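You operate a simulated robot arm through the tools that you are given. There is no shell and no other tool. Be economical: measure what you need, move in short steps, check, and stop when the job is done.

The job below is to be done with a simulated two-armed robot. You get a single attempt, and the scene is never put back.

JOB
Shut and bolt the guard door, twist the emergency stop free, then reset.
Fine: leave the other controls alone.

The check looks at the end state, three seconds after you hand in, the way a careful person would. Anything else that was tipped, shoved, dropped, spilled or broken makes it a failure.

ROBOT AND FRAMES
Two 7-joint arms with two-finger parallel grippers on one trunk, on a base that drives. Base frame: it is fixed to the floor where the robot stands at the start and does not move with it; the origin is under the middle of the robot, x ahead of it, y to its left, z up; the surface under the hand at the start is at about z = 300. Units: mm, degrees, N and s.
The left shoulder is at the start at [110, 169, 1511], the right one opposite. Places, roughly: bed jog button [500, -300, 1100]; belt jog button [700, 0, 1100]; boom down button [700, -100, 1100]; boom up button [700, -100, 1200]; clear button [700, 0, 1300]; control panel [700, -200, 1300]; emergency stop button [600, -200, 1000]; guard door [1000, 100, 800]; left bed switch [600, -100, 1100]; main switch [100, -500, 1000]; minus button [600, -200, 1300]; mode switch [500, -300, 1200]; ok button [500, -300, 1300]; page button [600, -100, 1300]; plus button [600, -200, 1300]; red handle [1200, 0, 1200]. Payload 1.57 kg a hand.
The tool frame of a hand sits at the grasp point between the pads (the TCP): z along the fingers, y along the line on which they close. The tips reach 30 mm beyond it. The gripper opens to 80 mm. The fingers are 17 mm wide and 12 mm thick; the gripper's body (40 by 82 mm) begins 80 mm behind the TCP.
Orientation is that of the tool frame in the base frame, as [roll, pitch, yaw] about the fixed x, y, z axes, in that order (R = Rz(yaw) Ry(pitch) Rx(roll)). With the fingers straight down and closing along the base's y, the tool's x points along the base's -x, its y along +y and its z along -z.

CONTROLS
- The arms move only by the tool apply_moves. It takes "left_plan", "right_plan" or both (then of equal length, played together; a hand with none holds still); each is a list of rows, each a list of 7 numbers: the turn, a rotation vector about the base's x, y, z in degrees, then the shift along the base's x, y, z in mm, then the opening, from 0 (shut) to 1 (fully open). In form: [[rx, ry, rz, x, y, z, claw], ...]. A call has 1 to 8 rows; each row shifts and turns the commanded pose from where the row before left it. Each row takes 0.2 s and may step no farther than 50 mm and 8.6 degrees from the row before; otherwise, or with a gripper value out of range, the whole call is refused. A pose out of reach is approached as far as the arm can. The call stops where the force on the tool passes 40 N (or 10 N more than at its start, if that is more) or the arm is blocked; 0.2 s more then pass. Each finger travels about 72 mm/s and halts on what it meets, pressing with about 29 N; the grip force reading is that of the motor and also rises with nothing between the fingers. The clock runs only during rows and for 0.2 s after the last one: add rows that do not move to give the fingers time. It gives the time, the measured TCP pose, the force on the tool (base axes), the opening and the grip force at its end, in the units of the frame above (readings bear some noise), with the torque about the TCP (base axes, N m) and any sound that the robot's microphone picked up, and new pictures: "views" is both (left out), scene, wrist or none (wrist: the cameras of the hands that moved).
- Cameras (640 x 400 px; columns grow to the right, rows downward): "scene" is now at [150.8, -18.7, 1689.9]; the picture's right is [-0.25, -0.97, 0.00], its down [-0.77, 0.20, -0.60] and it looks along [0.58, -0.15, -0.80] (base axes); focal length 280 px, centre (320, 200). "left" rides on the left gripper at [72, 7, -122] in its tool frame; the picture's right is [-0.09, 1.00, 0.00], its down [-0.84, -0.08, -0.54] and it looks along [-0.54, -0.05, 0.84] (tool axes); focal length 238 px, centre (320, 200). "right" rides on the right gripper at [72, -7, -122] in its tool frame; the picture's right is [0.09, 1.00, 0.00], its down [-0.84, 0.08, -0.54] and it looks along [-0.54, 0.05, 0.84] (tool axes); focal length 238 px, centre (320, 200). There is no depth. A picture from a camera that has moved, and an enlarged one, comes with that camera's place and axes in the base frame and with its lens.
- slide_trunk(by): slides the trunk up (or, below 0, down) by that many mm; the arms and the scene camera ride with it, the base frame stays. It gives what a move gives, with no picture.
- base_move(legs): drives the robot by 1 to 6 legs, each [ahead, left, turn to the left] in mm, mm and degrees, along the robot's own axes; the way and the turn of a leg run together, so that a leg with both is an arc; at most 1500 mm and 180 degrees a leg. The arms and the cameras ride along, it lands a little off, and it stops where it bumps. It gives what a move gives, and a new picture of the scene camera.
- turn_head(pan, tilt): turns the head with the scene camera to pan (to the left, within 86 degrees either way) and tilt (down, from -29 to 69), counted from straight ahead of the robot. It gives what a move gives, and a new picture of the scene camera.
- inspect(camera, box): a new picture of the part [left, top, right, bottom] of that camera's present view, enlarged. The clock stands still meanwhile.
- job_done(): hands the job in; it is judged then, once.

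Go step by step. Nothing tells you exact positions but the pictures and the camera data: compare them with the known pose of the tool, close in by small moves and look again before you grip or let go. The budget is 120 turns and 260 pictures, counting those below and the enlarged ones. Unless the task says otherwise, let go and move clear before handing in, and close with one line.

The tools are called after "Call:" by a JSON object that holds its "op" and its "data". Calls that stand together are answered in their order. apply_moves: Moves the arms, as the interface text tells. Its arguments: {"type":"object","properties":{"left_plan":{"type":"array"},"right_plan":{"type":"array"},"views":{"type":"string","enum":["both","scene","wrist","none"]}},"required":[]} The other tools are called the same way: slide_trunk (by) slides the trunk up or down; base_move (legs) drives the base; turn_head (pan, tilt) turns the head that bears the scene camera; inspect (camera, box) takes an enlarged picture of a part of a camera's view; job_done () hands the job in.

At the start:

```text
time_s: 0.0
left_position: [651.1, 284.7, 999.4]
left_tcp_rot: [-180.0, 0.0, -180.0]
left_force: [0.1, -0.4, 0.4]
left_ft_torque: [0.0, -0.01, 0.02]
left_grip_width: 80.2
left_grasp_force: 0.2
right_position: [465.9, -216.4, 998.9]
right_tcp_rot: [-180.0, 0.0, 180.0]
right_force: [0.6, -0.3, 0.3]
right_ft_torque: [0.01, 0.02, 0.07]
right_grip_width: 80.1
right_grasp_force: 0.0
trunk travel left (down, up): [-825.0, 65.0]
robot x, y, heading: [1.9, -1.3, 0.1]
head pan, tilt: [-14.5, 53.1]
```

scene: 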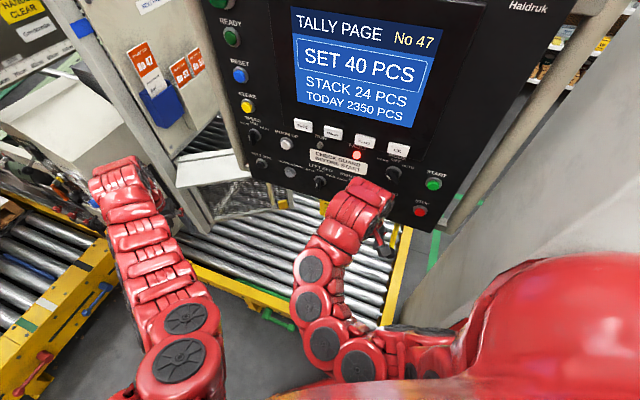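
right: 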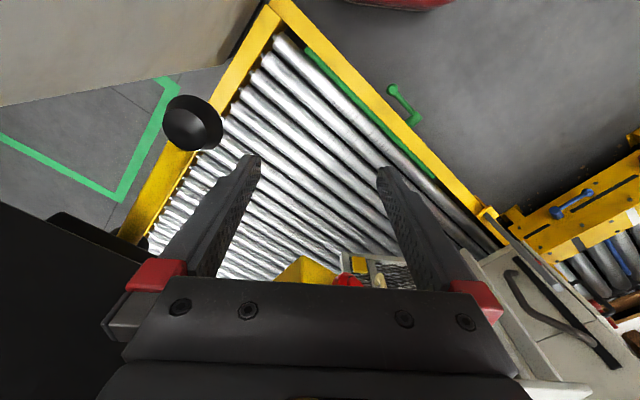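
left: 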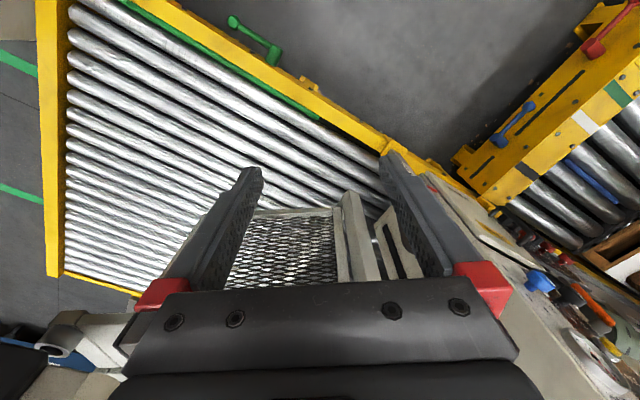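

The panel is straight ahead and slightly right, with the guard door somewhere ahead and lower left. I'll look around with the head before moving anything.

Call:
{"op": "turn_head", "data": {"pan": 10, "tilt": 35}}

Call:
{"op": "inspect", "data": {"camera": "scene", "box": [200, 60, 520, 260]}}

```text
time_s: 0.9
left_position: [652.7, 285.5, 1000.5]
left_tcp_rot: [180.0, 0.0, -179.9]
left_force: [-0.5, 0.1, -0.3]
left_ft_torque: [0.0, -0.02, 0.0]
left_grip_width: 79.9
left_grasp_force: 0.1
right_position: [466.8, -216.5, 999.5]
right_tcp_rot: [-180.0, 0.1, -180.0]
right_force: [1.1, -0.1, -0.2]
right_ft_torque: [0.02, 0.02, 0.0]
right_grip_width: 79.9
right_grasp_force: 0.1
trunk travel left (down, up): [-825.0, 65.0]
robot x, y, heading: [-2.2, -4.5, 0.0]
head pan, tilt: [10.0, 35.0]
camera scene: at [165.9, 15.0, 1715.6], right [0.17, -0.98, 0.0], down [-0.57, -0.1, -0.82], along [0.81, 0.14, -0.57], focal length 280 px, centre (320, 200)
```

scene: 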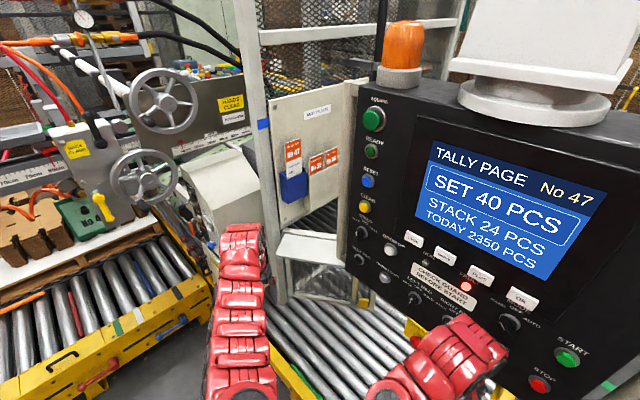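

```text
2.00 times, centred on (360, 160) of scene
camera zoom: at [165.9, 15.0, 1715.6], right [0.17, -0.98, 0.0], down [-0.57, -0.1, -0.82], along [0.81, 0.14, -0.57], focal length 559 px, centre (240, 280)
```

zoom: 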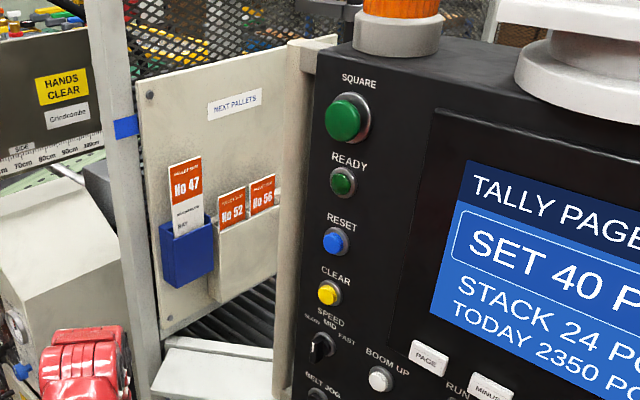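

The guard door seems to be below and behind the panel and is partly hidden. I'll look at more of the scene.

Call:
{"op": "turn_head", "data": {"pan": 5, "tilt": 60}}

Call:
{"op": "inspect", "data": {"camera": "scene", "box": [140, 0, 460, 200]}}

Call:
{"op": "inspect", "data": {"camera": "right", "box": [260, 200, 640, 400]}}

Call:
{"op": "inspect", "data": {"camera": "left", "box": [200, 140, 640, 400]}}

```text
time_s: 1.8
left_position: [650.9, 284.6, 999.6]
left_tcp_rot: [180.0, 0.0, -180.0]
left_force: [-0.6, 0.1, -0.5]
left_ft_torque: [0.04, 0.0, 0.03]
left_grip_width: 80.2
left_grasp_force: 0.1
right_position: [466.1, -215.6, 999.2]
right_tcp_rot: [-180.0, 0.0, -180.0]
right_force: [-0.2, 0.9, -0.5]
right_ft_torque: [0.02, -0.01, -0.01]
right_grip_width: 79.9
right_grasp_force: 0.1
trunk travel left (down, up): [-825.0, 65.0]
robot x, y, heading: [-0.1, -0.5, -0.1]
head pan, tilt: [5.0, 60.0]
camera scene: at [145.7, 5.7, 1681.5], right [0.09, -1.0, 0.0], down [-0.86, -0.08, -0.5], along [0.5, 0.04, -0.87], focal length 280 px, centre (320, 200)
```

scene: 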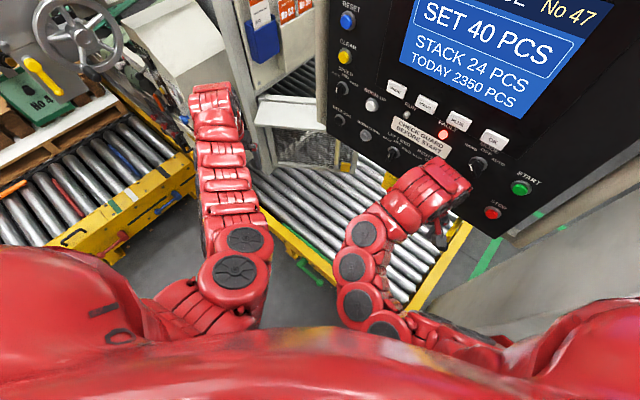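

```text
2.00 times, centred on (300, 100) of scene
camera zoom: at [145.7, 5.7, 1681.5], right [0.09, -1.0, 0.0], down [-0.86, -0.08, -0.5], along [0.5, 0.04, -0.87], focal length 559 px, centre (360, 400)
```

zoom: 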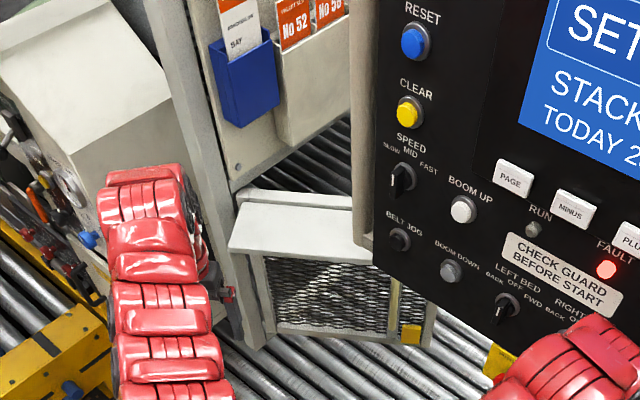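

```text
1.68 times, centred on (450, 300) of right
camera zoom: at [394.6, -222.2, 1122.7], right [-0.09, 1.0, 0.0], down [0.84, 0.08, 0.54], along [0.54, 0.05, -0.84], focal length 401 px, centre (101, 32)
```

zoom: 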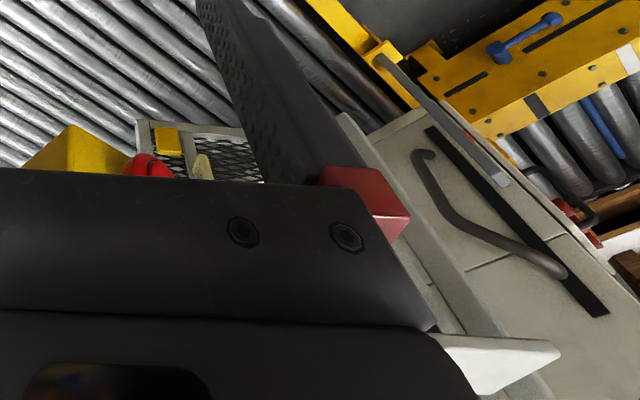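

```text
1.45 times, centred on (420, 270) of left
camera zoom: at [580.5, 290.6, 1121.2], right [0.09, 1.0, 0.0], down [0.84, -0.08, 0.54], along [0.54, -0.05, -0.84], focal length 347 px, centre (174, 98)
```

zoom: 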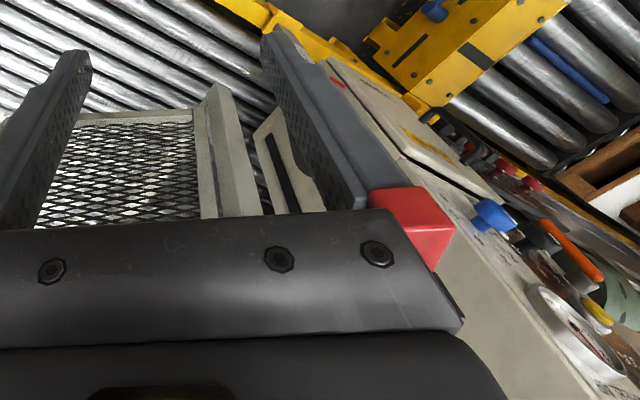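

The e-stop appears to be a red mushroom on a yellow box under the panel, with the mesh guard door beyond it. I need a lower viewpoint, so I'll check around me before moving.

Call:
{"op": "turn_head", "data": {"pan": -80, "tilt": 40}}

Call:
{"op": "turn_head", "data": {"pan": 80, "tilt": 40}}

```text
time_s: 3.4
left_position: [652.3, 284.1, 1000.6]
left_tcp_rot: [180.0, 0.0, -180.0]
left_force: [-0.4, 0.5, 0.3]
left_ft_torque: [-0.02, -0.03, -0.02]
left_grip_width: 79.9
left_grasp_force: 0.0
right_position: [466.6, -215.0, 1000.3]
right_tcp_rot: [179.9, -0.1, 179.9]
right_force: [-0.5, -0.3, -0.2]
right_ft_torque: [0.02, 0.01, 0.02]
right_grip_width: 80.2
right_grasp_force: 0.1
trunk travel left (down, up): [-825.0, 65.0]
robot x, y, heading: [0.4, 0.1, 0.2]
head pan, tilt: [-80.0, 40.0]
camera scene: at [94.0, -83.9, 1708.1], right [-0.98, -0.17, 0.0], down [-0.11, 0.63, -0.77], along [0.13, -0.75, -0.64], focal length 280 px, centre (320, 200)
```

scene: 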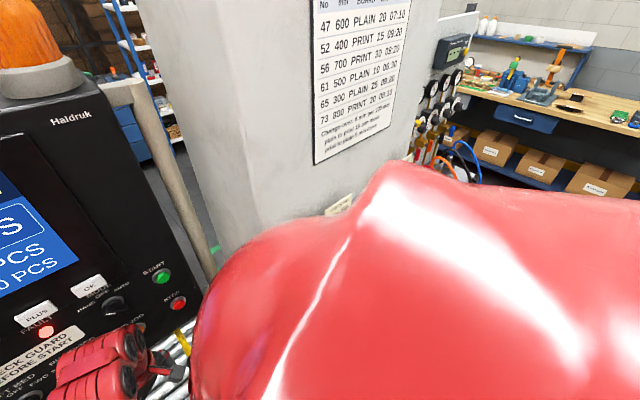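

```text
time_s: 5.8
left_position: [652.3, 283.8, 1000.3]
left_tcp_rot: [-180.0, 0.0, -180.0]
left_force: [-0.3, -0.2, -0.4]
left_ft_torque: [0.01, 0.01, -0.01]
left_grip_width: 80.2
left_grasp_force: 0.1
right_position: [466.5, -215.0, 1000.2]
right_tcp_rot: [-180.0, -0.1, 180.0]
right_force: [0.2, 0.5, -0.1]
right_ft_torque: [-0.03, 0.02, -0.01]
right_grip_width: 79.8
right_grasp_force: 0.1
trunk travel left (down, up): [-825.0, 65.0]
robot x, y, heading: [0.2, -1.3, -0.0]
head pan, tilt: [80.0, 40.0]
camera scene: at [94.0, 83.5, 1708.2], right [0.98, -0.17, 0.0], down [-0.11, -0.63, -0.77], along [0.13, 0.75, -0.64], focal length 280 px, centre (320, 200)
```

scene: 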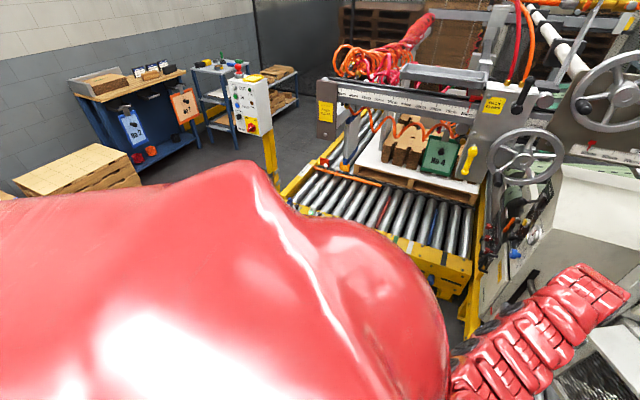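

The right-hand cabinet with the main switch is close to the right elbow. I'll check that clearance before driving.

Call:
{"op": "turn_head", "data": {"pan": -50, "tilt": 69}}

Call:
{"op": "turn_head", "data": {"pan": -86, "tilt": 69}}

```text
time_s: 7.9
left_position: [652.5, 284.0, 999.7]
left_tcp_rot: [-180.0, 0.0, -179.9]
left_force: [-0.5, -0.8, -0.7]
left_ft_torque: [0.02, 0.04, 0.02]
left_grip_width: 79.8
left_grasp_force: 0.1
right_position: [467.0, -214.8, 1001.4]
right_tcp_rot: [-180.0, 0.0, 180.0]
right_force: [0.7, -0.2, 0.4]
right_ft_torque: [0.0, -0.02, 0.0]
right_grip_width: 80.3
right_grasp_force: 0.1
trunk travel left (down, up): [-825.0, 65.0]
robot x, y, heading: [2.6, 1.5, 0.1]
head pan, tilt: [-50.0, 68.8]
camera scene: at [115.2, -43.0, 1672.0], right [-0.77, -0.64, 0.0], down [-0.6, 0.71, -0.36], along [0.23, -0.28, -0.93], focal length 280 px, centre (320, 200)
```

scene: 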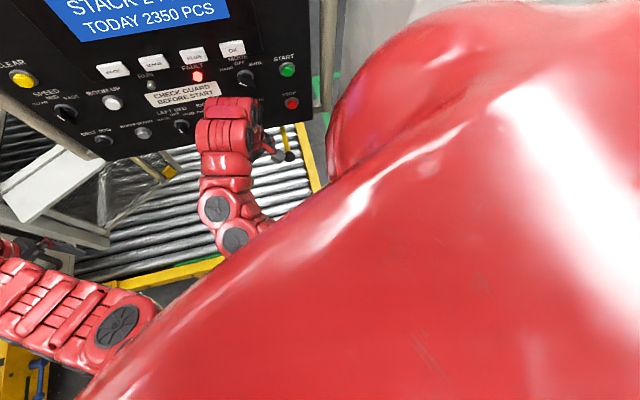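

```text
time_s: 9.0
left_position: [652.3, 284.9, 999.7]
left_tcp_rot: [-180.0, -0.1, -179.9]
left_force: [0.9, 0.1, 0.1]
left_ft_torque: [-0.02, -0.01, 0.04]
left_grip_width: 80.3
left_grasp_force: 0.1
right_position: [466.5, -216.2, 1000.0]
right_tcp_rot: [-179.9, -0.1, 180.0]
right_force: [-0.4, 0.0, -0.1]
right_ft_torque: [0.02, -0.04, 0.01]
right_grip_width: 80.0
right_grasp_force: 0.1
trunk travel left (down, up): [-825.0, 65.0]
robot x, y, heading: [-1.7, -1.6, 0.1]
head pan, tilt: [-85.9, 68.8]
camera scene: at [83.2, -55.9, 1672.0], right [-1.0, -0.07, 0.0], down [-0.07, 0.93, -0.36], along [0.03, -0.36, -0.93], focal length 280 px, centre (320, 200)
```

scene: 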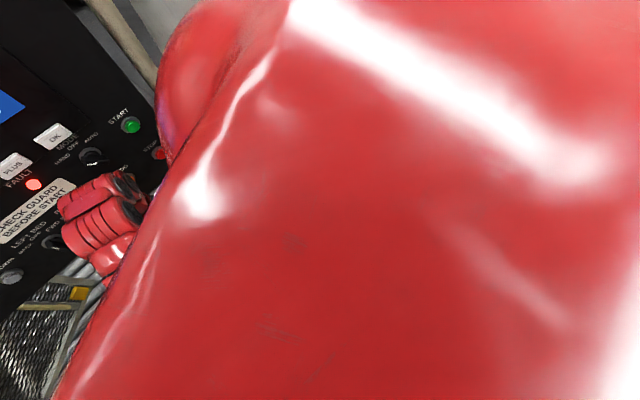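

I can't see the elbow, so I'll pull the left hand back first. Then I'll drive back and left, directly away from both panel and cabinet.

Call:
{"op": "apply_moves", "data": {"left_plan": [[0, 0, 0, -45, 0, 0, 1], [0, 0, 0, -45, 0, 0, 1], [0, 0, 0, -45, 0, 0, 1], [0, 0, 0, -45, 0, 0, 1], [0, 0, 0, -40, 0, 0, 1]], "views": "wrist"}}

Call:
{"op": "base_move", "data": {"legs": [[-60, 80, 0], [-440, 0, 0]]}}

Call:
{"op": "turn_head", "data": {"pan": -10, "tilt": 30}}

```text
time_s: 10.2
left_position: [429.3, 282.5, 1000.7]
left_tcp_rot: [-179.9, -0.1, -180.0]
left_force: [-1.4, -0.3, 0.1]
left_ft_torque: [-0.02, -0.01, 0.03]
left_grip_width: 80.1
left_grasp_force: 0.1
right_position: [465.4, -216.2, 1000.1]
right_tcp_rot: [-179.9, 0.0, 180.0]
right_force: [-0.4, -0.1, -0.9]
right_ft_torque: [-0.01, 0.0, 0.01]
right_grip_width: 80.3
right_grasp_force: 0.0
trunk travel left (down, up): [-825.0, 65.0]
robot x, y, heading: [0.8, -1.8, -0.1]
head pan, tilt: [-85.9, 68.8]
camera left: at [358.7, 289.8, 1122.8], right [0.09, 1.0, 0.0], down [0.84, -0.08, 0.54], along [0.54, -0.05, -0.84], focal length 238 px, centre (320, 200)
```

left: 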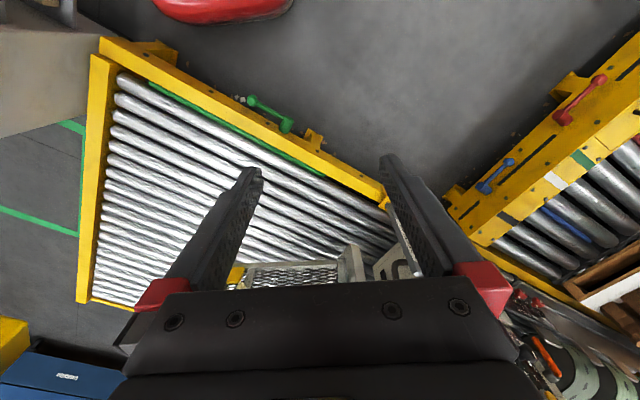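

```text
time_s: 13.6
left_position: [-56.7, 362.3, 1000.6]
left_tcp_rot: [-180.0, 0.0, 179.3]
left_force: [0.3, -0.5, -0.5]
left_ft_torque: [-0.01, -0.02, 0.04]
left_grip_width: 79.8
left_grasp_force: 0.0
right_position: [-29.7, -137.9, 999.9]
right_tcp_rot: [180.0, 0.0, 179.3]
right_force: [-0.1, 0.7, -0.1]
right_ft_torque: [0.0, 0.0, 0.01]
right_grip_width: 80.2
right_grasp_force: 0.0
trunk travel left (down, up): [-825.0, 65.0]
robot x, y, heading: [-494.2, 85.6, -0.7]
head pan, tilt: [-85.9, 68.8]
camera scene: at [-410.3, 26.0, 1672.0], right [-1.0, -0.06, 0.0], down [-0.05, 0.93, -0.36], along [0.02, -0.36, -0.93], focal length 280 px, centre (320, 200)
```

scene: 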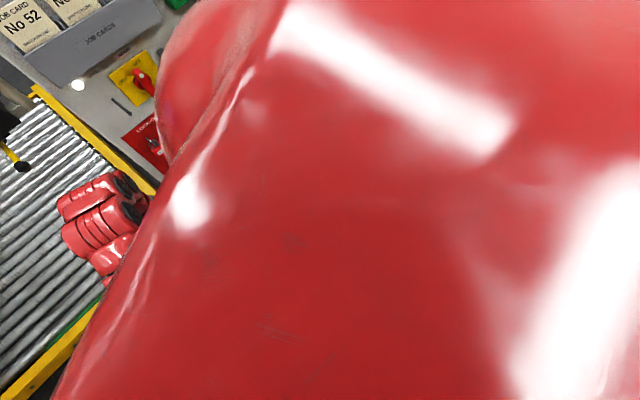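

```text
time_s: 15.0
left_position: [-58.0, 361.0, 1001.7]
left_tcp_rot: [-180.0, -0.1, 179.3]
left_force: [-0.6, -0.1, -0.1]
left_ft_torque: [0.01, 0.01, 0.03]
left_grip_width: 80.0
left_grasp_force: 0.1
right_position: [-29.6, -137.7, 999.2]
right_tcp_rot: [180.0, 0.0, 179.3]
right_force: [0.3, -0.2, 0.5]
right_ft_torque: [0.0, 0.01, -0.04]
right_grip_width: 80.2
right_grasp_force: 0.1
trunk travel left (down, up): [-825.0, 65.0]
robot x, y, heading: [-490.9, 80.4, -0.7]
head pan, tilt: [-10.0, 30.0]
camera scene: at [-325.0, 64.9, 1723.4], right [-0.19, -0.98, 0.0], down [-0.49, 0.09, -0.87], along [0.85, -0.16, -0.5], focal length 280 px, centre (320, 200)
```

scene: 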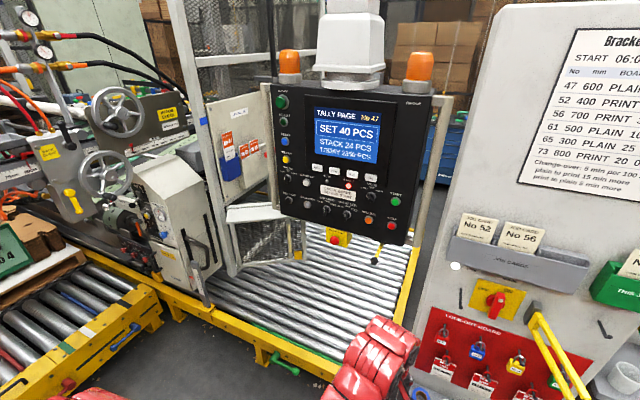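

Now I have an overview: the e-stop sits on a yellow box hung under the panel, and the mesh door is to the left. I'll lower the trunk for a better look underneath.

Call:
{"op": "slide_trunk", "data": {"by": -450}}

Call:
{"op": "turn_head", "data": {"pan": -5, "tilt": 12}}

Call:
{"op": "inspect", "data": {"camera": "scene", "box": [120, 80, 440, 280]}}

```text
refused: -450 is not a number from -400 to 400
```

```text
time_s: 15.8
left_position: [-59.1, 361.6, 1000.7]
left_tcp_rot: [-180.0, 0.0, 179.3]
left_force: [0.2, 0.5, -0.5]
left_ft_torque: [0.04, 0.0, -0.01]
left_grip_width: 79.8
left_grasp_force: 0.1
right_position: [-30.3, -138.1, 1000.4]
right_tcp_rot: [-180.0, 0.0, 179.3]
right_force: [1.1, 0.9, -0.2]
right_ft_torque: [0.02, 0.01, -0.03]
right_grip_width: 80.1
right_grasp_force: 0.1
trunk travel left (down, up): [-825.0, 65.0]
robot x, y, heading: [-493.9, 83.9, -0.7]
head pan, tilt: [-5.0, 12.0]
camera scene: at [-321.3, 72.5, 1752.5], right [-0.1, -0.99, 0.0], down [-0.21, 0.02, -0.98], along [0.97, -0.1, -0.21], focal length 280 px, centre (320, 200)
```

scene: 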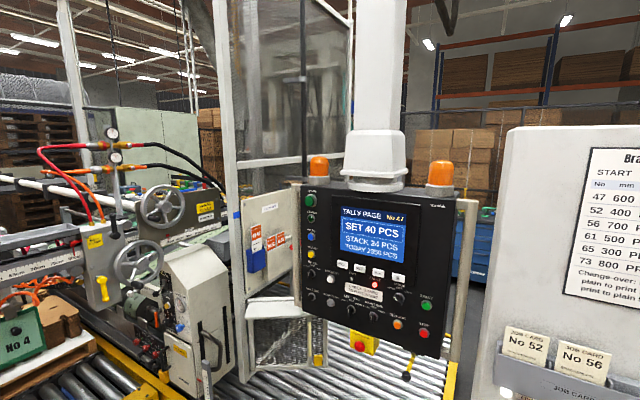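

```text
2.00 times, centred on (280, 180) of scene
camera zoom: at [-321.3, 72.5, 1752.5], right [-0.1, -0.99, 0.0], down [-0.21, 0.02, -0.98], along [0.97, -0.1, -0.21], focal length 559 px, centre (400, 240)
```

zoom: 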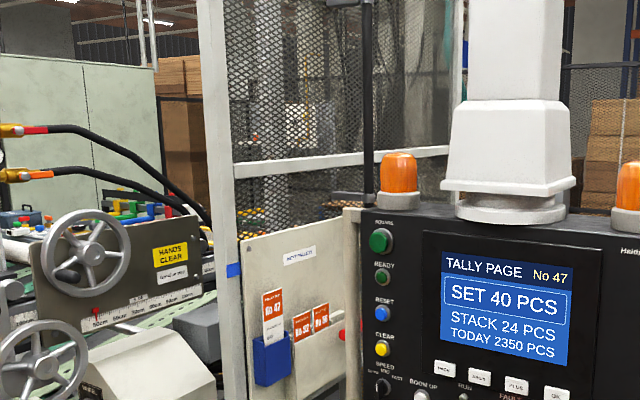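

Call:
{"op": "slide_trunk", "data": {"by": -400}}

Call:
{"op": "turn_head", "data": {"pan": 0, "tilt": 15}}

Call:
{"op": "inspect", "data": {"camera": "scene", "box": [160, 100, 480, 300]}}

```text
time_s: 19.7
left_position: [-58.8, 362.8, 600.6]
left_tcp_rot: [-180.0, -0.1, 179.3]
left_force: [-0.1, 0.3, 1.1]
left_ft_torque: [0.03, -0.04, -0.02]
left_grip_width: 80.2
left_grasp_force: 0.0
right_position: [-29.3, -138.7, 599.4]
right_tcp_rot: [-180.0, 0.0, 179.2]
right_force: [0.5, 0.2, -0.7]
right_ft_torque: [-0.03, 0.02, 0.02]
right_grip_width: 80.0
right_grasp_force: 0.1
trunk travel left (down, up): [-425.0, 465.0]
robot x, y, heading: [-491.8, 85.3, -0.8]
head pan, tilt: [-5.0, 12.0]
```

```text
time_s: 20.3
left_position: [-58.3, 361.7, 601.5]
left_tcp_rot: [179.9, 0.0, 179.4]
left_force: [-0.3, 0.6, 0.0]
left_ft_torque: [0.01, 0.01, -0.01]
left_grip_width: 80.0
left_grasp_force: 0.1
right_position: [-29.4, -139.6, 601.5]
right_tcp_rot: [179.9, 0.0, 179.3]
right_force: [-0.6, -0.7, -1.3]
right_ft_torque: [0.02, -0.01, 0.02]
right_grip_width: 80.0
right_grasp_force: 0.0
trunk travel left (down, up): [-425.0, 465.0]
robot x, y, heading: [-497.2, 85.0, -0.5]
head pan, tilt: [0.0, 15.0]
camera scene: at [-320.7, 80.6, 1347.7], right [-0.01, -1.0, 0.0], down [-0.26, 0.0, -0.97], along [0.97, -0.01, -0.26], focal length 280 px, centre (320, 200)
```

scene: 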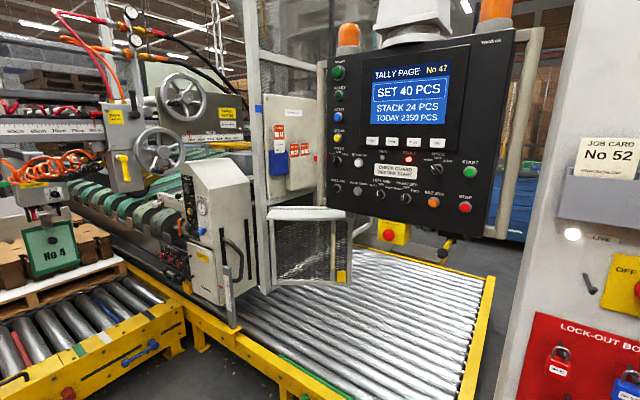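

```text
2.00 times, centred on (320, 200) of scene
camera zoom: at [-320.7, 80.6, 1347.7], right [-0.01, -1.0, 0.0], down [-0.26, 0.0, -0.97], along [0.97, -0.01, -0.26], focal length 559 px, centre (320, 200)
```

zoom: 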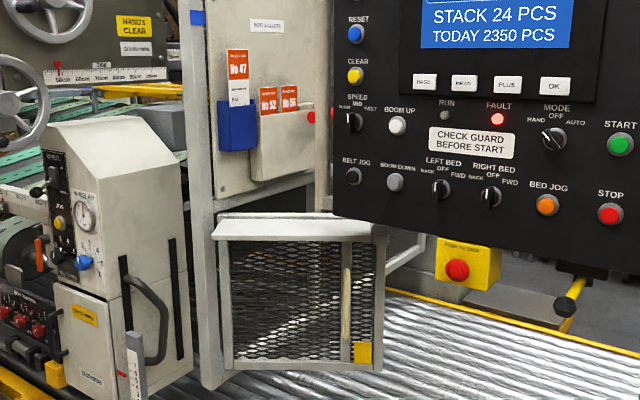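

The door is a low mesh gate with a hood and a yellow plate at its free edge. I need closer views of it to work out the hinge, bolt and frame.

Call:
{"op": "base_move", "data": {"legs": [[330, 60, 0]]}}

Call:
{"op": "inspect", "data": {"camera": "scene", "box": [200, 180, 440, 330]}}

```text
time_s: 22.5
left_position: [274.0, 413.5, 601.1]
left_tcp_rot: [180.0, -0.1, 178.8]
left_force: [-0.1, 1.0, 0.7]
left_ft_torque: [-0.05, 0.02, 0.0]
left_grip_width: 80.2
left_grasp_force: 0.1
right_position: [299.1, -88.0, 600.2]
right_tcp_rot: [180.0, -0.1, 178.8]
right_force: [0.9, 0.5, 0.7]
right_ft_torque: [-0.04, -0.02, 0.02]
right_grip_width: 79.8
right_grasp_force: 0.1
trunk travel left (down, up): [-425.0, 465.0]
robot x, y, heading: [-166.3, 133.0, -1.1]
head pan, tilt: [0.0, 15.0]
camera scene: at [9.8, 133.3, 1347.6], right [-0.02, -1.0, 0.0], down [-0.26, 0.01, -0.97], along [0.97, -0.02, -0.26], focal length 280 px, centre (320, 200)
```

scene: 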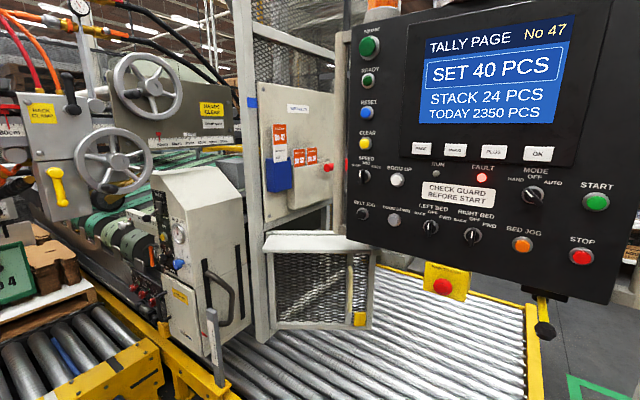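

```text
2.67 times, centred on (320, 255) of scene
camera zoom: at [9.8, 133.3, 1347.6], right [-0.02, -1.0, 0.0], down [-0.26, 0.01, -0.97], along [0.97, -0.02, -0.26], focal length 746 px, centre (320, 53)
```

zoom: 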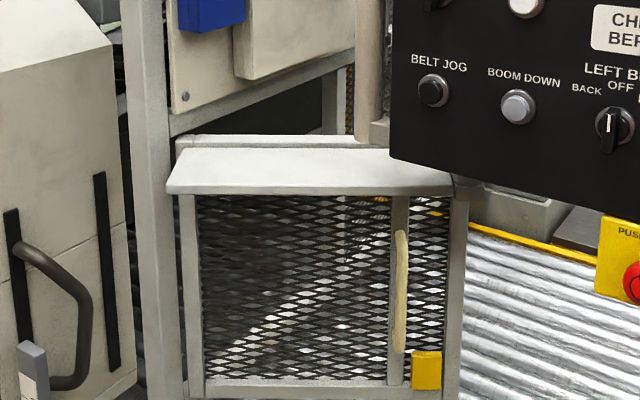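

The door is hinged at the left post and stands out about parallel to y. It must swing away (+x) to the far post, where a red knob shows. I'll zoom on that.

Call:
{"op": "inspect", "data": {"camera": "scene", "box": [250, 90, 370, 165]}}

Call:
{"op": "inspect", "data": {"camera": "scene", "box": [250, 160, 410, 260]}}

Call:
{"op": "inspect", "data": {"camera": "scene", "box": [400, 230, 560, 330]}}

```text
5.33 times, centred on (310, 128) of scene
camera zoom: at [9.8, 133.3, 1347.6], right [-0.02, -1.0, 0.0], down [-0.26, 0.01, -0.97], along [0.97, -0.02, -0.26], focal length 1492 px, centre (373, 587)
```

zoom: 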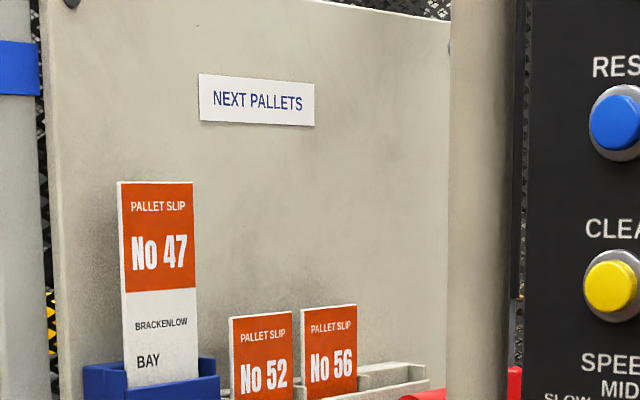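

```text
4.00 times, centred on (330, 210) of scene
camera zoom: at [9.8, 133.3, 1347.6], right [-0.02, -1.0, 0.0], down [-0.26, 0.01, -0.97], along [0.97, -0.02, -0.26], focal length 1119 px, centre (280, 160)
```

zoom: 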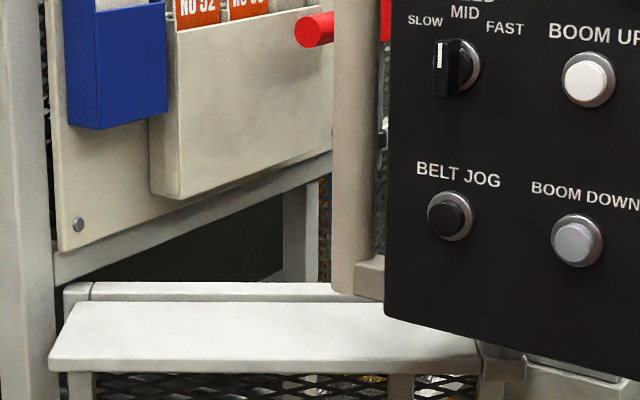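

```text
4.00 times, centred on (480, 280) of scene
camera zoom: at [9.8, 133.3, 1347.6], right [-0.02, -1.0, 0.0], down [-0.26, 0.01, -0.97], along [0.97, -0.02, -0.26], focal length 1119 px, centre (-320, -120)
```

zoom: 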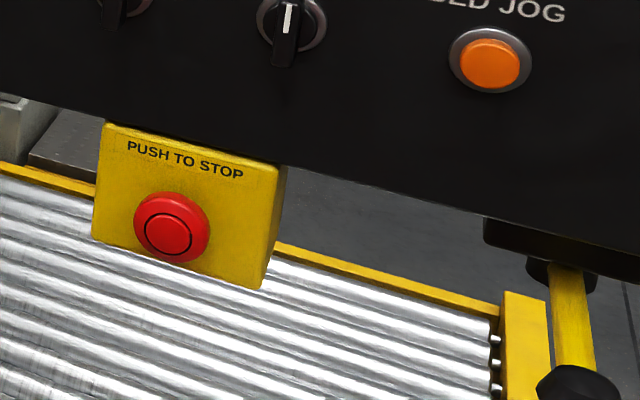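

The e-stop is clear: a red mushroom on a yellow box under the panel. I'll fold the hands back and drive to a spot front-left of the door for a view of the latch.

Call:
{"op": "apply_moves", "data": {"left_plan": [[0, 0, 0, -45, 0, 0, 0], [0, 0, 0, -45, 0, 0, 0], [0, 0, 0, -45, 0, 0, 0], [0, 0, 0, -35, 0, 0, 0]], "right_plan": [[0, 0, 0, -45, 0, 0, 1], [0, 0, 0, -45, 0, 0, 1], [0, 0, 0, -45, 0, 0, 1], [0, 0, 0, -35, 0, 0, 1]], "views": "none"}}

Call:
{"op": "base_move", "data": {"legs": [[450, 250, 0], [0, 0, -35]]}}

Call:
{"op": "turn_head", "data": {"pan": 0, "tilt": 20}}

```text
time_s: 23.5
left_position: [218.9, 416.4, 602.8]
left_tcp_rot: [-179.9, -0.2, 178.8]
left_force: [0.2, 0.5, -0.7]
left_ft_torque: [0.04, 0.02, 0.01]
left_grip_width: 0.0
left_grasp_force: 21.6
left hand out of reach, approached as far as the arm can: row 2, 3, 4
right_position: [230.4, -88.7, 601.3]
right_tcp_rot: [-180.0, -0.4, 179.1]
right_force: [-0.1, 0.4, 0.3]
right_ft_torque: [-0.01, 0.0, 0.0]
right_grip_width: 79.9
right_grasp_force: 0.1
right hand out of reach, approached as far as the arm can: row 2, 3, 4
trunk travel left (down, up): [-425.0, 465.0]
robot x, y, heading: [-163.7, 138.5, -1.0]
head pan, tilt: [0.0, 15.0]
```

```text
time_s: 28.2
left_position: [770.9, 360.0, 602.1]
left_tcp_rot: [-179.9, -0.3, 141.3]
left_force: [0.0, -0.2, 0.4]
left_ft_torque: [0.0, 0.01, 0.03]
left_grip_width: 0.0
left_grasp_force: 21.2
right_position: [471.0, -45.5, 601.6]
right_tcp_rot: [180.0, -0.4, 141.4]
right_force: [-0.8, 0.2, -0.2]
right_ft_torque: [0.01, 0.0, 0.01]
right_grip_width: 80.1
right_grasp_force: 0.1
trunk travel left (down, up): [-425.0, 465.0]
robot x, y, heading: [300.9, 374.3, -38.6]
head pan, tilt: [0.0, 15.0]
camera scene: at [430.8, 263.1, 1347.7], right [-0.63, -0.78, 0.0], down [-0.2, 0.16, -0.97], along [0.75, -0.6, -0.26], focal length 280 px, centre (320, 200)
```

scene: 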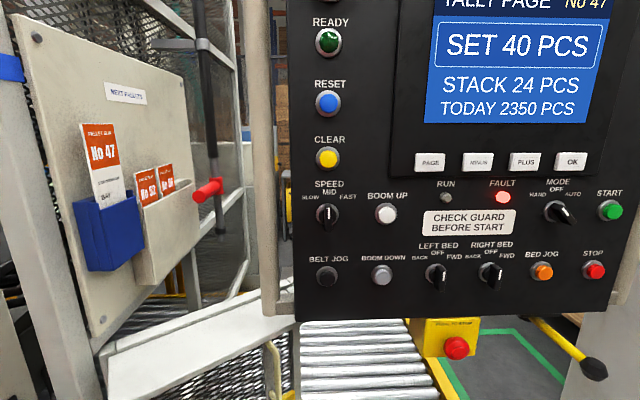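

```text
time_s: 28.9
left_position: [771.3, 359.9, 601.5]
left_tcp_rot: [-179.9, -0.2, 141.3]
left_force: [-0.5, 0.1, 0.0]
left_ft_torque: [-0.01, 0.0, 0.04]
left_grip_width: 0.0
left_grasp_force: 21.3
right_position: [471.3, -46.2, 600.5]
right_tcp_rot: [179.9, -0.5, 141.6]
right_force: [0.1, -0.5, -0.4]
right_ft_torque: [0.04, 0.0, -0.02]
right_grip_width: 80.2
right_grasp_force: 0.1
trunk travel left (down, up): [-425.0, 465.0]
robot x, y, heading: [297.0, 373.0, -38.7]
head pan, tilt: [0.0, 20.0]
camera scene: at [430.7, 263.5, 1339.6], right [-0.63, -0.78, 0.0], down [-0.27, 0.21, -0.94], along [0.73, -0.59, -0.34], focal length 280 px, centre (320, 200)
```

scene: 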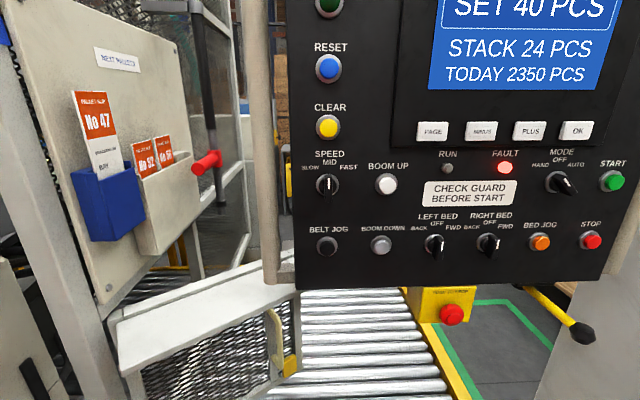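

I see a black vertical rod on the far post with a red handle at its lower end, which looks like a drop bolt. I'll zoom there and look at the door.

Call:
{"op": "turn_head", "data": {"pan": 18, "tilt": 12}}

Call:
{"op": "inspect", "data": {"camera": "scene", "box": [260, 80, 420, 280]}}

Call:
{"op": "turn_head", "data": {"pan": 12, "tilt": 40}}

Call:
{"op": "inspect", "data": {"camera": "scene", "box": [180, 40, 440, 240]}}

```text
time_s: 29.7
left_position: [771.6, 361.1, 602.1]
left_tcp_rot: [180.0, -0.2, 141.3]
left_force: [0.4, -1.0, -0.7]
left_ft_torque: [-0.01, -0.05, -0.01]
left_grip_width: 0.3
left_grasp_force: 20.8
right_position: [471.2, -46.6, 600.5]
right_tcp_rot: [-180.0, -0.4, 141.3]
right_force: [-0.7, -0.5, -0.3]
right_ft_torque: [0.01, -0.02, 0.0]
right_grip_width: 80.0
right_grasp_force: 0.1
trunk travel left (down, up): [-425.0, 465.0]
robot x, y, heading: [294.2, 371.0, -38.6]
head pan, tilt: [18.0, 12.0]
camera scene: at [445.2, 288.7, 1352.6], right [-0.35, -0.94, 0.0], down [-0.19, 0.07, -0.98], along [0.91, -0.35, -0.21], focal length 280 px, centre (320, 200)
```

scene: 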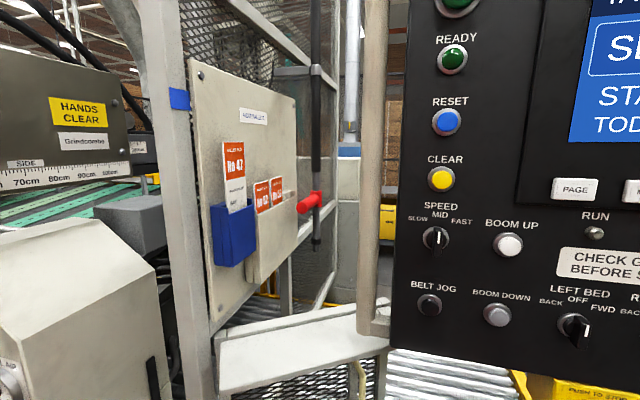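

```text
2.00 times, centred on (340, 180) of scene
camera zoom: at [445.2, 288.7, 1352.6], right [-0.35, -0.94, 0.0], down [-0.19, 0.07, -0.98], along [0.91, -0.35, -0.21], focal length 559 px, centre (280, 240)
```

zoom: 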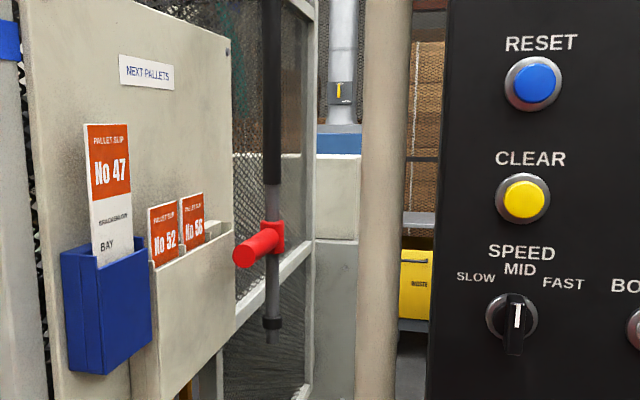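

```text
time_s: 30.6
left_position: [771.4, 359.5, 602.6]
left_tcp_rot: [-180.0, -0.1, 141.3]
left_force: [-0.6, 0.2, -1.2]
left_ft_torque: [-0.02, 0.02, 0.0]
left_grip_width: 0.0
left_grasp_force: 21.3
right_position: [470.9, -45.8, 600.9]
right_tcp_rot: [179.9, -0.4, 141.4]
right_force: [-0.9, -0.6, -0.2]
right_ft_torque: [-0.03, -0.01, 0.01]
right_grip_width: 79.7
right_grasp_force: 0.0
trunk travel left (down, up): [-425.0, 465.0]
robot x, y, heading: [295.0, 371.7, -38.7]
head pan, tilt: [12.0, 40.0]
camera scene: at [434.0, 283.5, 1308.2], right [-0.45, -0.89, 0.0], down [-0.57, 0.29, -0.77], along [0.68, -0.34, -0.64], focal length 280 px, centre (320, 200)
```

scene: 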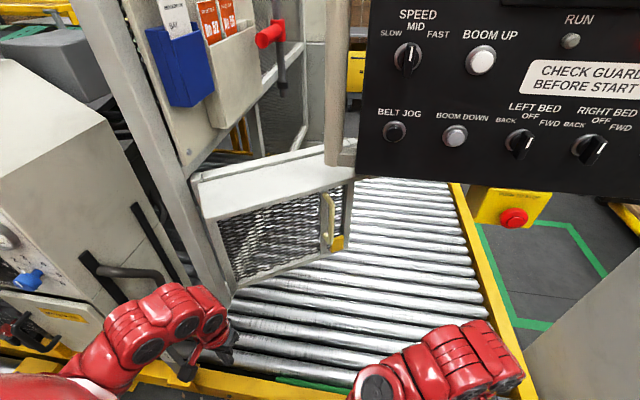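

```text
2.00 times, centred on (310, 140) of scene
camera zoom: at [434.0, 283.5, 1308.2], right [-0.45, -0.89, 0.0], down [-0.57, 0.29, -0.77], along [0.68, -0.34, -0.64], focal length 559 px, centre (340, 320)
```

zoom: 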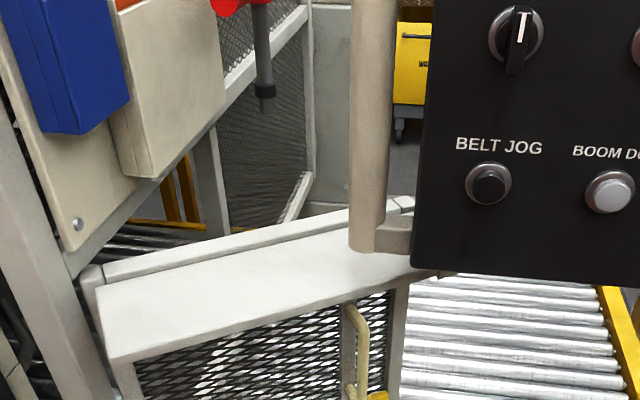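

The bolt is a vertical rod with a red handle at about (1175, 15, 1188). The door's hinge is near (975, 320), and its wall runs toward (1220, 95). I'll raise and tuck the left hand first, then reposition so the right hand can push the door shut.

Call:
{"op": "apply_moves", "data": {"left_plan": [[0, 0, 0, 0, 0, 45, 0], [0, 0, 0, 0, 0, 45, 0], [0, 0, 0, -12, 10, 45, 0], [0, 0, 0, -20, 16, 40, 0], [0, 0, 0, -35, 28, 0, 0], [0, 0, 0, -35, 28, 0, 0], [0, 0, 0, -35, 28, 0, 0]], "views": "none"}}

Call:
{"op": "apply_moves", "data": {"right_plan": [[0, 0, 0, 0, 0, 45, 1], [0, 0, 0, 0, 0, 45, 1], [0, 0, 0, 0, 0, 45, 1]], "views": "scene"}}

```text
time_s: 32.2
left_position: [778.0, 355.8, 642.6]
left_tcp_rot: [-179.5, 0.2, 141.7]
left_force: [0.3, -0.3, -0.6]
left_ft_torque: [0.02, -0.02, -0.06]
left_grip_width: 0.0
left_grasp_force: 21.3
left hand out of reach, approached as far as the arm can: row 1, 2, 3, 4, 5, 6, 7
right_position: [470.8, -46.5, 600.8]
right_tcp_rot: [180.0, -0.4, 141.5]
right_force: [-0.1, -0.2, 0.2]
right_ft_torque: [0.0, 0.01, -0.01]
right_grip_width: 80.1
right_grasp_force: 0.0
trunk travel left (down, up): [-425.0, 465.0]
robot x, y, heading: [296.6, 369.6, -38.8]
head pan, tilt: [12.0, 40.0]
```

```text
time_s: 33.0
left_position: [777.5, 358.4, 642.4]
left_tcp_rot: [-179.5, 0.2, 141.7]
left_force: [0.7, 0.2, 0.1]
left_ft_torque: [0.01, 0.04, -0.04]
left_grip_width: 0.0
left_grasp_force: 20.8
right_position: [483.2, -52.1, 681.6]
right_tcp_rot: [-176.4, 0.4, 144.4]
right_force: [-0.3, 0.3, 0.2]
right_ft_torque: [0.0, -0.03, 0.01]
right_grip_width: 80.3
right_grasp_force: 0.0
right hand out of reach, approached as far as the arm can: row 1, 2, 3
trunk travel left (down, up): [-425.0, 465.0]
robot x, y, heading: [297.1, 373.1, -38.8]
head pan, tilt: [12.0, 40.0]
camera scene: at [434.7, 284.8, 1308.3], right [-0.45, -0.89, 0.0], down [-0.57, 0.29, -0.77], along [0.68, -0.34, -0.64], focal length 280 px, centre (320, 200)
```

scene: 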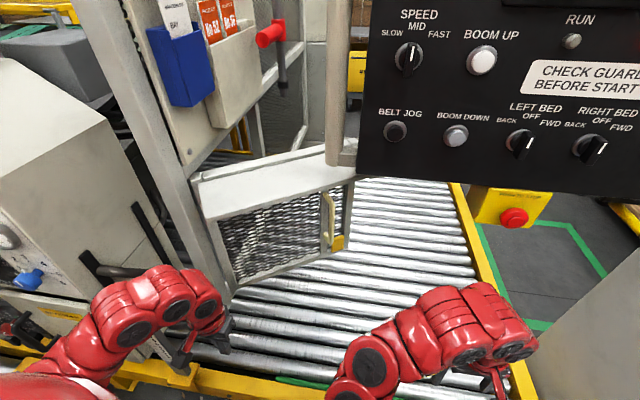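

The tool-down hands can't fold further. I'll instead push the hood's front edge (z≈929) with the left hand pointing down, which means raising the trunk so the left fingers sit at about z 925.

Call:
{"op": "slide_trunk", "data": {"by": 283}}

Call:
{"op": "turn_head", "data": {"pan": 12, "tilt": 50}}

```text
time_s: 35.9
left_position: [777.1, 356.6, 924.8]
left_tcp_rot: [-179.5, 0.3, 141.7]
left_force: [0.1, 0.3, -0.3]
left_ft_torque: [0.03, 0.04, 0.0]
left_grip_width: 0.0
left_grasp_force: 21.0
right_position: [482.2, -53.6, 965.5]
right_tcp_rot: [-176.4, 0.5, 144.2]
right_force: [0.3, -0.6, -0.5]
right_ft_torque: [-0.02, 0.04, 0.01]
right_grip_width: 80.0
right_grasp_force: 0.1
trunk travel left (down, up): [-708.0, 182.0]
robot x, y, heading: [294.2, 372.4, -38.8]
head pan, tilt: [12.0, 40.0]
```

```text
time_s: 36.6
left_position: [777.3, 357.3, 925.3]
left_tcp_rot: [-179.4, 0.3, 141.7]
left_force: [0.8, 0.2, 0.6]
left_ft_torque: [-0.02, -0.03, 0.0]
left_grip_width: 0.1
left_grasp_force: 21.3
right_position: [483.0, -53.8, 966.9]
right_tcp_rot: [-176.5, 0.4, 144.3]
right_force: [0.2, -0.9, 0.6]
right_ft_torque: [-0.01, 0.0, 0.01]
right_grip_width: 80.1
right_grasp_force: 0.0
trunk travel left (down, up): [-708.0, 182.0]
robot x, y, heading: [297.6, 370.9, -38.9]
head pan, tilt: [12.0, 50.0]
camera scene: at [426.8, 287.1, 1577.0], right [-0.45, -0.89, 0.0], down [-0.68, 0.34, -0.64], along [0.57, -0.29, -0.77], focal length 280 px, centre (320, 200)
```

scene: 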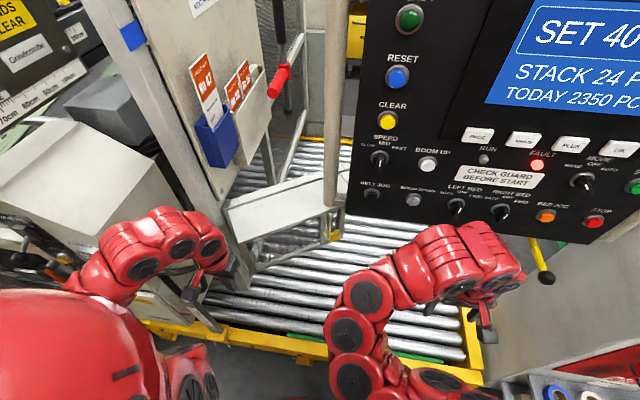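

The view is clear. I'll move the left hand in -y to y≈130 in front of the hood, then look.

Call:
{"op": "apply_moves", "data": {"left_plan": [[0, 0, 0, 0, -45, 0, 0], [0, 0, 0, 0, -45, 0, 0], [0, 0, 0, 0, -45, 0, 0], [0, 0, 0, 0, -45, 0, 0], [0, 0, 0, 10, -40, 0, 0]], "views": "both"}}

```text
time_s: 37.8
left_position: [769.4, 149.2, 897.4]
left_tcp_rot: [-179.3, 0.3, 141.8]
left_force: [-0.1, 0.4, 0.6]
left_ft_torque: [0.02, 0.03, -0.03]
left_grip_width: 0.0
left_grasp_force: 20.8
left hand out of reach, approached as far as the arm can: row 2, 3, 4, 5
right_position: [482.9, -53.6, 965.1]
right_tcp_rot: [-176.4, 0.3, 144.3]
right_force: [0.7, -0.6, 0.6]
right_ft_torque: [-0.01, 0.0, 0.0]
right_grip_width: 80.0
right_grasp_force: 0.1
trunk travel left (down, up): [-708.0, 182.0]
robot x, y, heading: [297.2, 371.1, -38.8]
head pan, tilt: [12.0, 50.0]
camera scene: at [426.9, 285.6, 1576.9], right [-0.45, -0.89, 0.0], down [-0.68, 0.34, -0.64], along [0.57, -0.29, -0.77], focal length 280 px, centre (320, 200)
camera left: at [717.3, 199.9, 1018.7], right [0.69, 0.73, -0.01], down [0.61, -0.57, 0.55], along [0.39, -0.38, -0.84], focal length 238 px, centre (320, 200)
```

scene: 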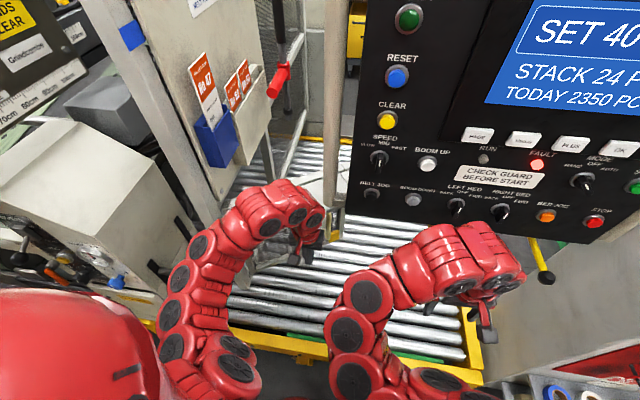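
left: 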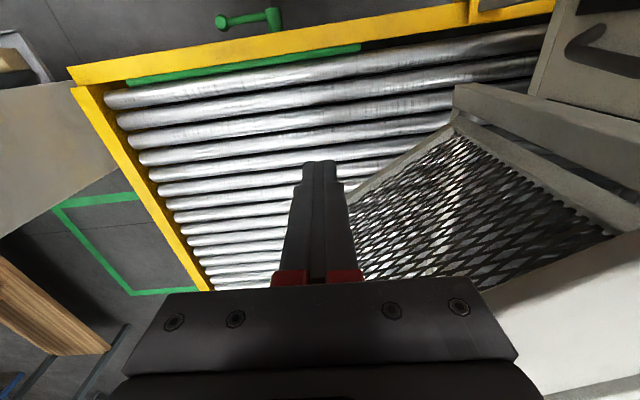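

The hand is in front of the hood with its fingers spanning the hood edge height. I'll push +x and watch the force.

Call:
{"op": "apply_moves", "data": {"left_plan": [[0, 0, 0, 30, -5, 2, 0], [0, 0, 0, 30, -5, 2, 0], [0, 0, 0, 20, 0, 2, 0], [0, 0, 0, 15, 0, 2, 0], [0, 0, 0, 15, 0, 2, 0]], "views": "both"}}

```text
time_s: 39.0
left_position: [868.8, 134.2, 904.8]
left_tcp_rot: [-179.5, 0.1, 141.6]
left_force: [0.9, 0.0, -0.3]
left_ft_torque: [0.0, -0.01, 0.01]
left_grip_width: 0.0
left_grasp_force: 21.7
left hand out of reach, approached as far as the arm can: row 2
right_position: [482.6, -52.3, 966.0]
right_tcp_rot: [-176.4, 0.4, 144.3]
right_force: [0.0, 0.5, 0.8]
right_ft_torque: [-0.04, 0.03, 0.01]
right_grip_width: 79.9
right_grasp_force: 0.0
trunk travel left (down, up): [-708.0, 182.0]
robot x, y, heading: [299.0, 370.2, -38.9]
head pan, tilt: [12.0, 50.0]
camera scene: at [427.0, 287.0, 1577.0], right [-0.45, -0.89, 0.0], down [-0.68, 0.34, -0.64], along [0.57, -0.29, -0.77], focal length 280 px, centre (320, 200)
camera left: at [817.5, 184.8, 1025.6], right [0.69, 0.72, -0.01], down [0.61, -0.58, 0.54], along [0.39, -0.38, -0.84], focal length 238 px, centre (320, 200)
```

scene: 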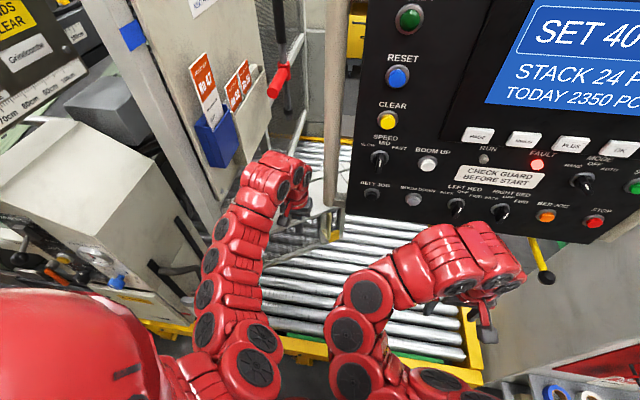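
left: 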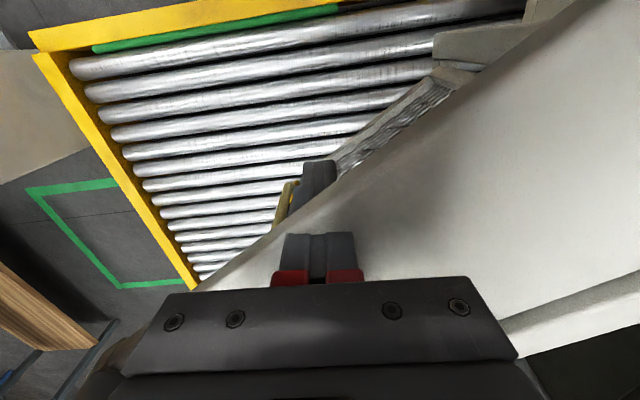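

The hood edge seems to overlap the fingers in this picture, with no force felt. I'll zoom to understand.

Call:
{"op": "inspect", "data": {"camera": "left", "box": [220, 130, 420, 290]}}

Call:
{"op": "inspect", "data": {"camera": "scene", "box": [220, 130, 380, 260]}}

```text
2.50 times, centred on (320, 210) of left
camera zoom: at [817.5, 184.8, 1025.6], right [0.69, 0.72, -0.01], down [0.61, -0.58, 0.54], along [0.39, -0.38, -0.84], focal length 596 px, centre (320, 175)
```

zoom: 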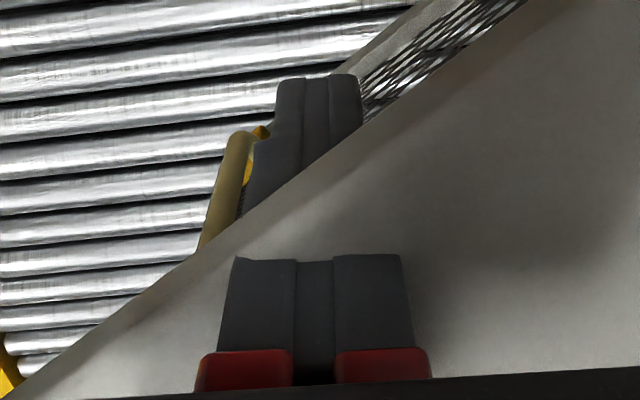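

```text
3.08 times, centred on (300, 195) of scene
camera zoom: at [427.0, 287.0, 1577.0], right [-0.45, -0.89, 0.0], down [-0.68, 0.34, -0.64], along [0.57, -0.29, -0.77], focal length 860 px, centre (382, 215)
```

zoom: 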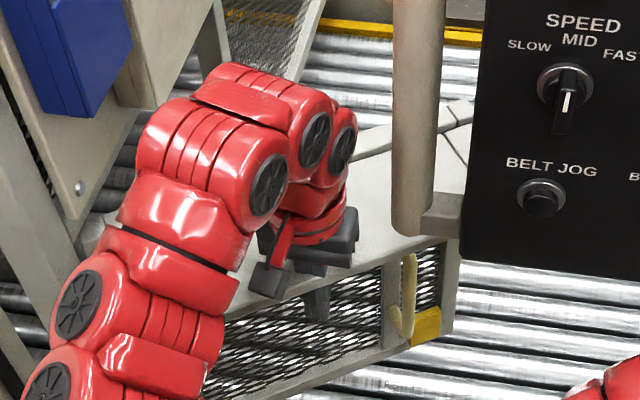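

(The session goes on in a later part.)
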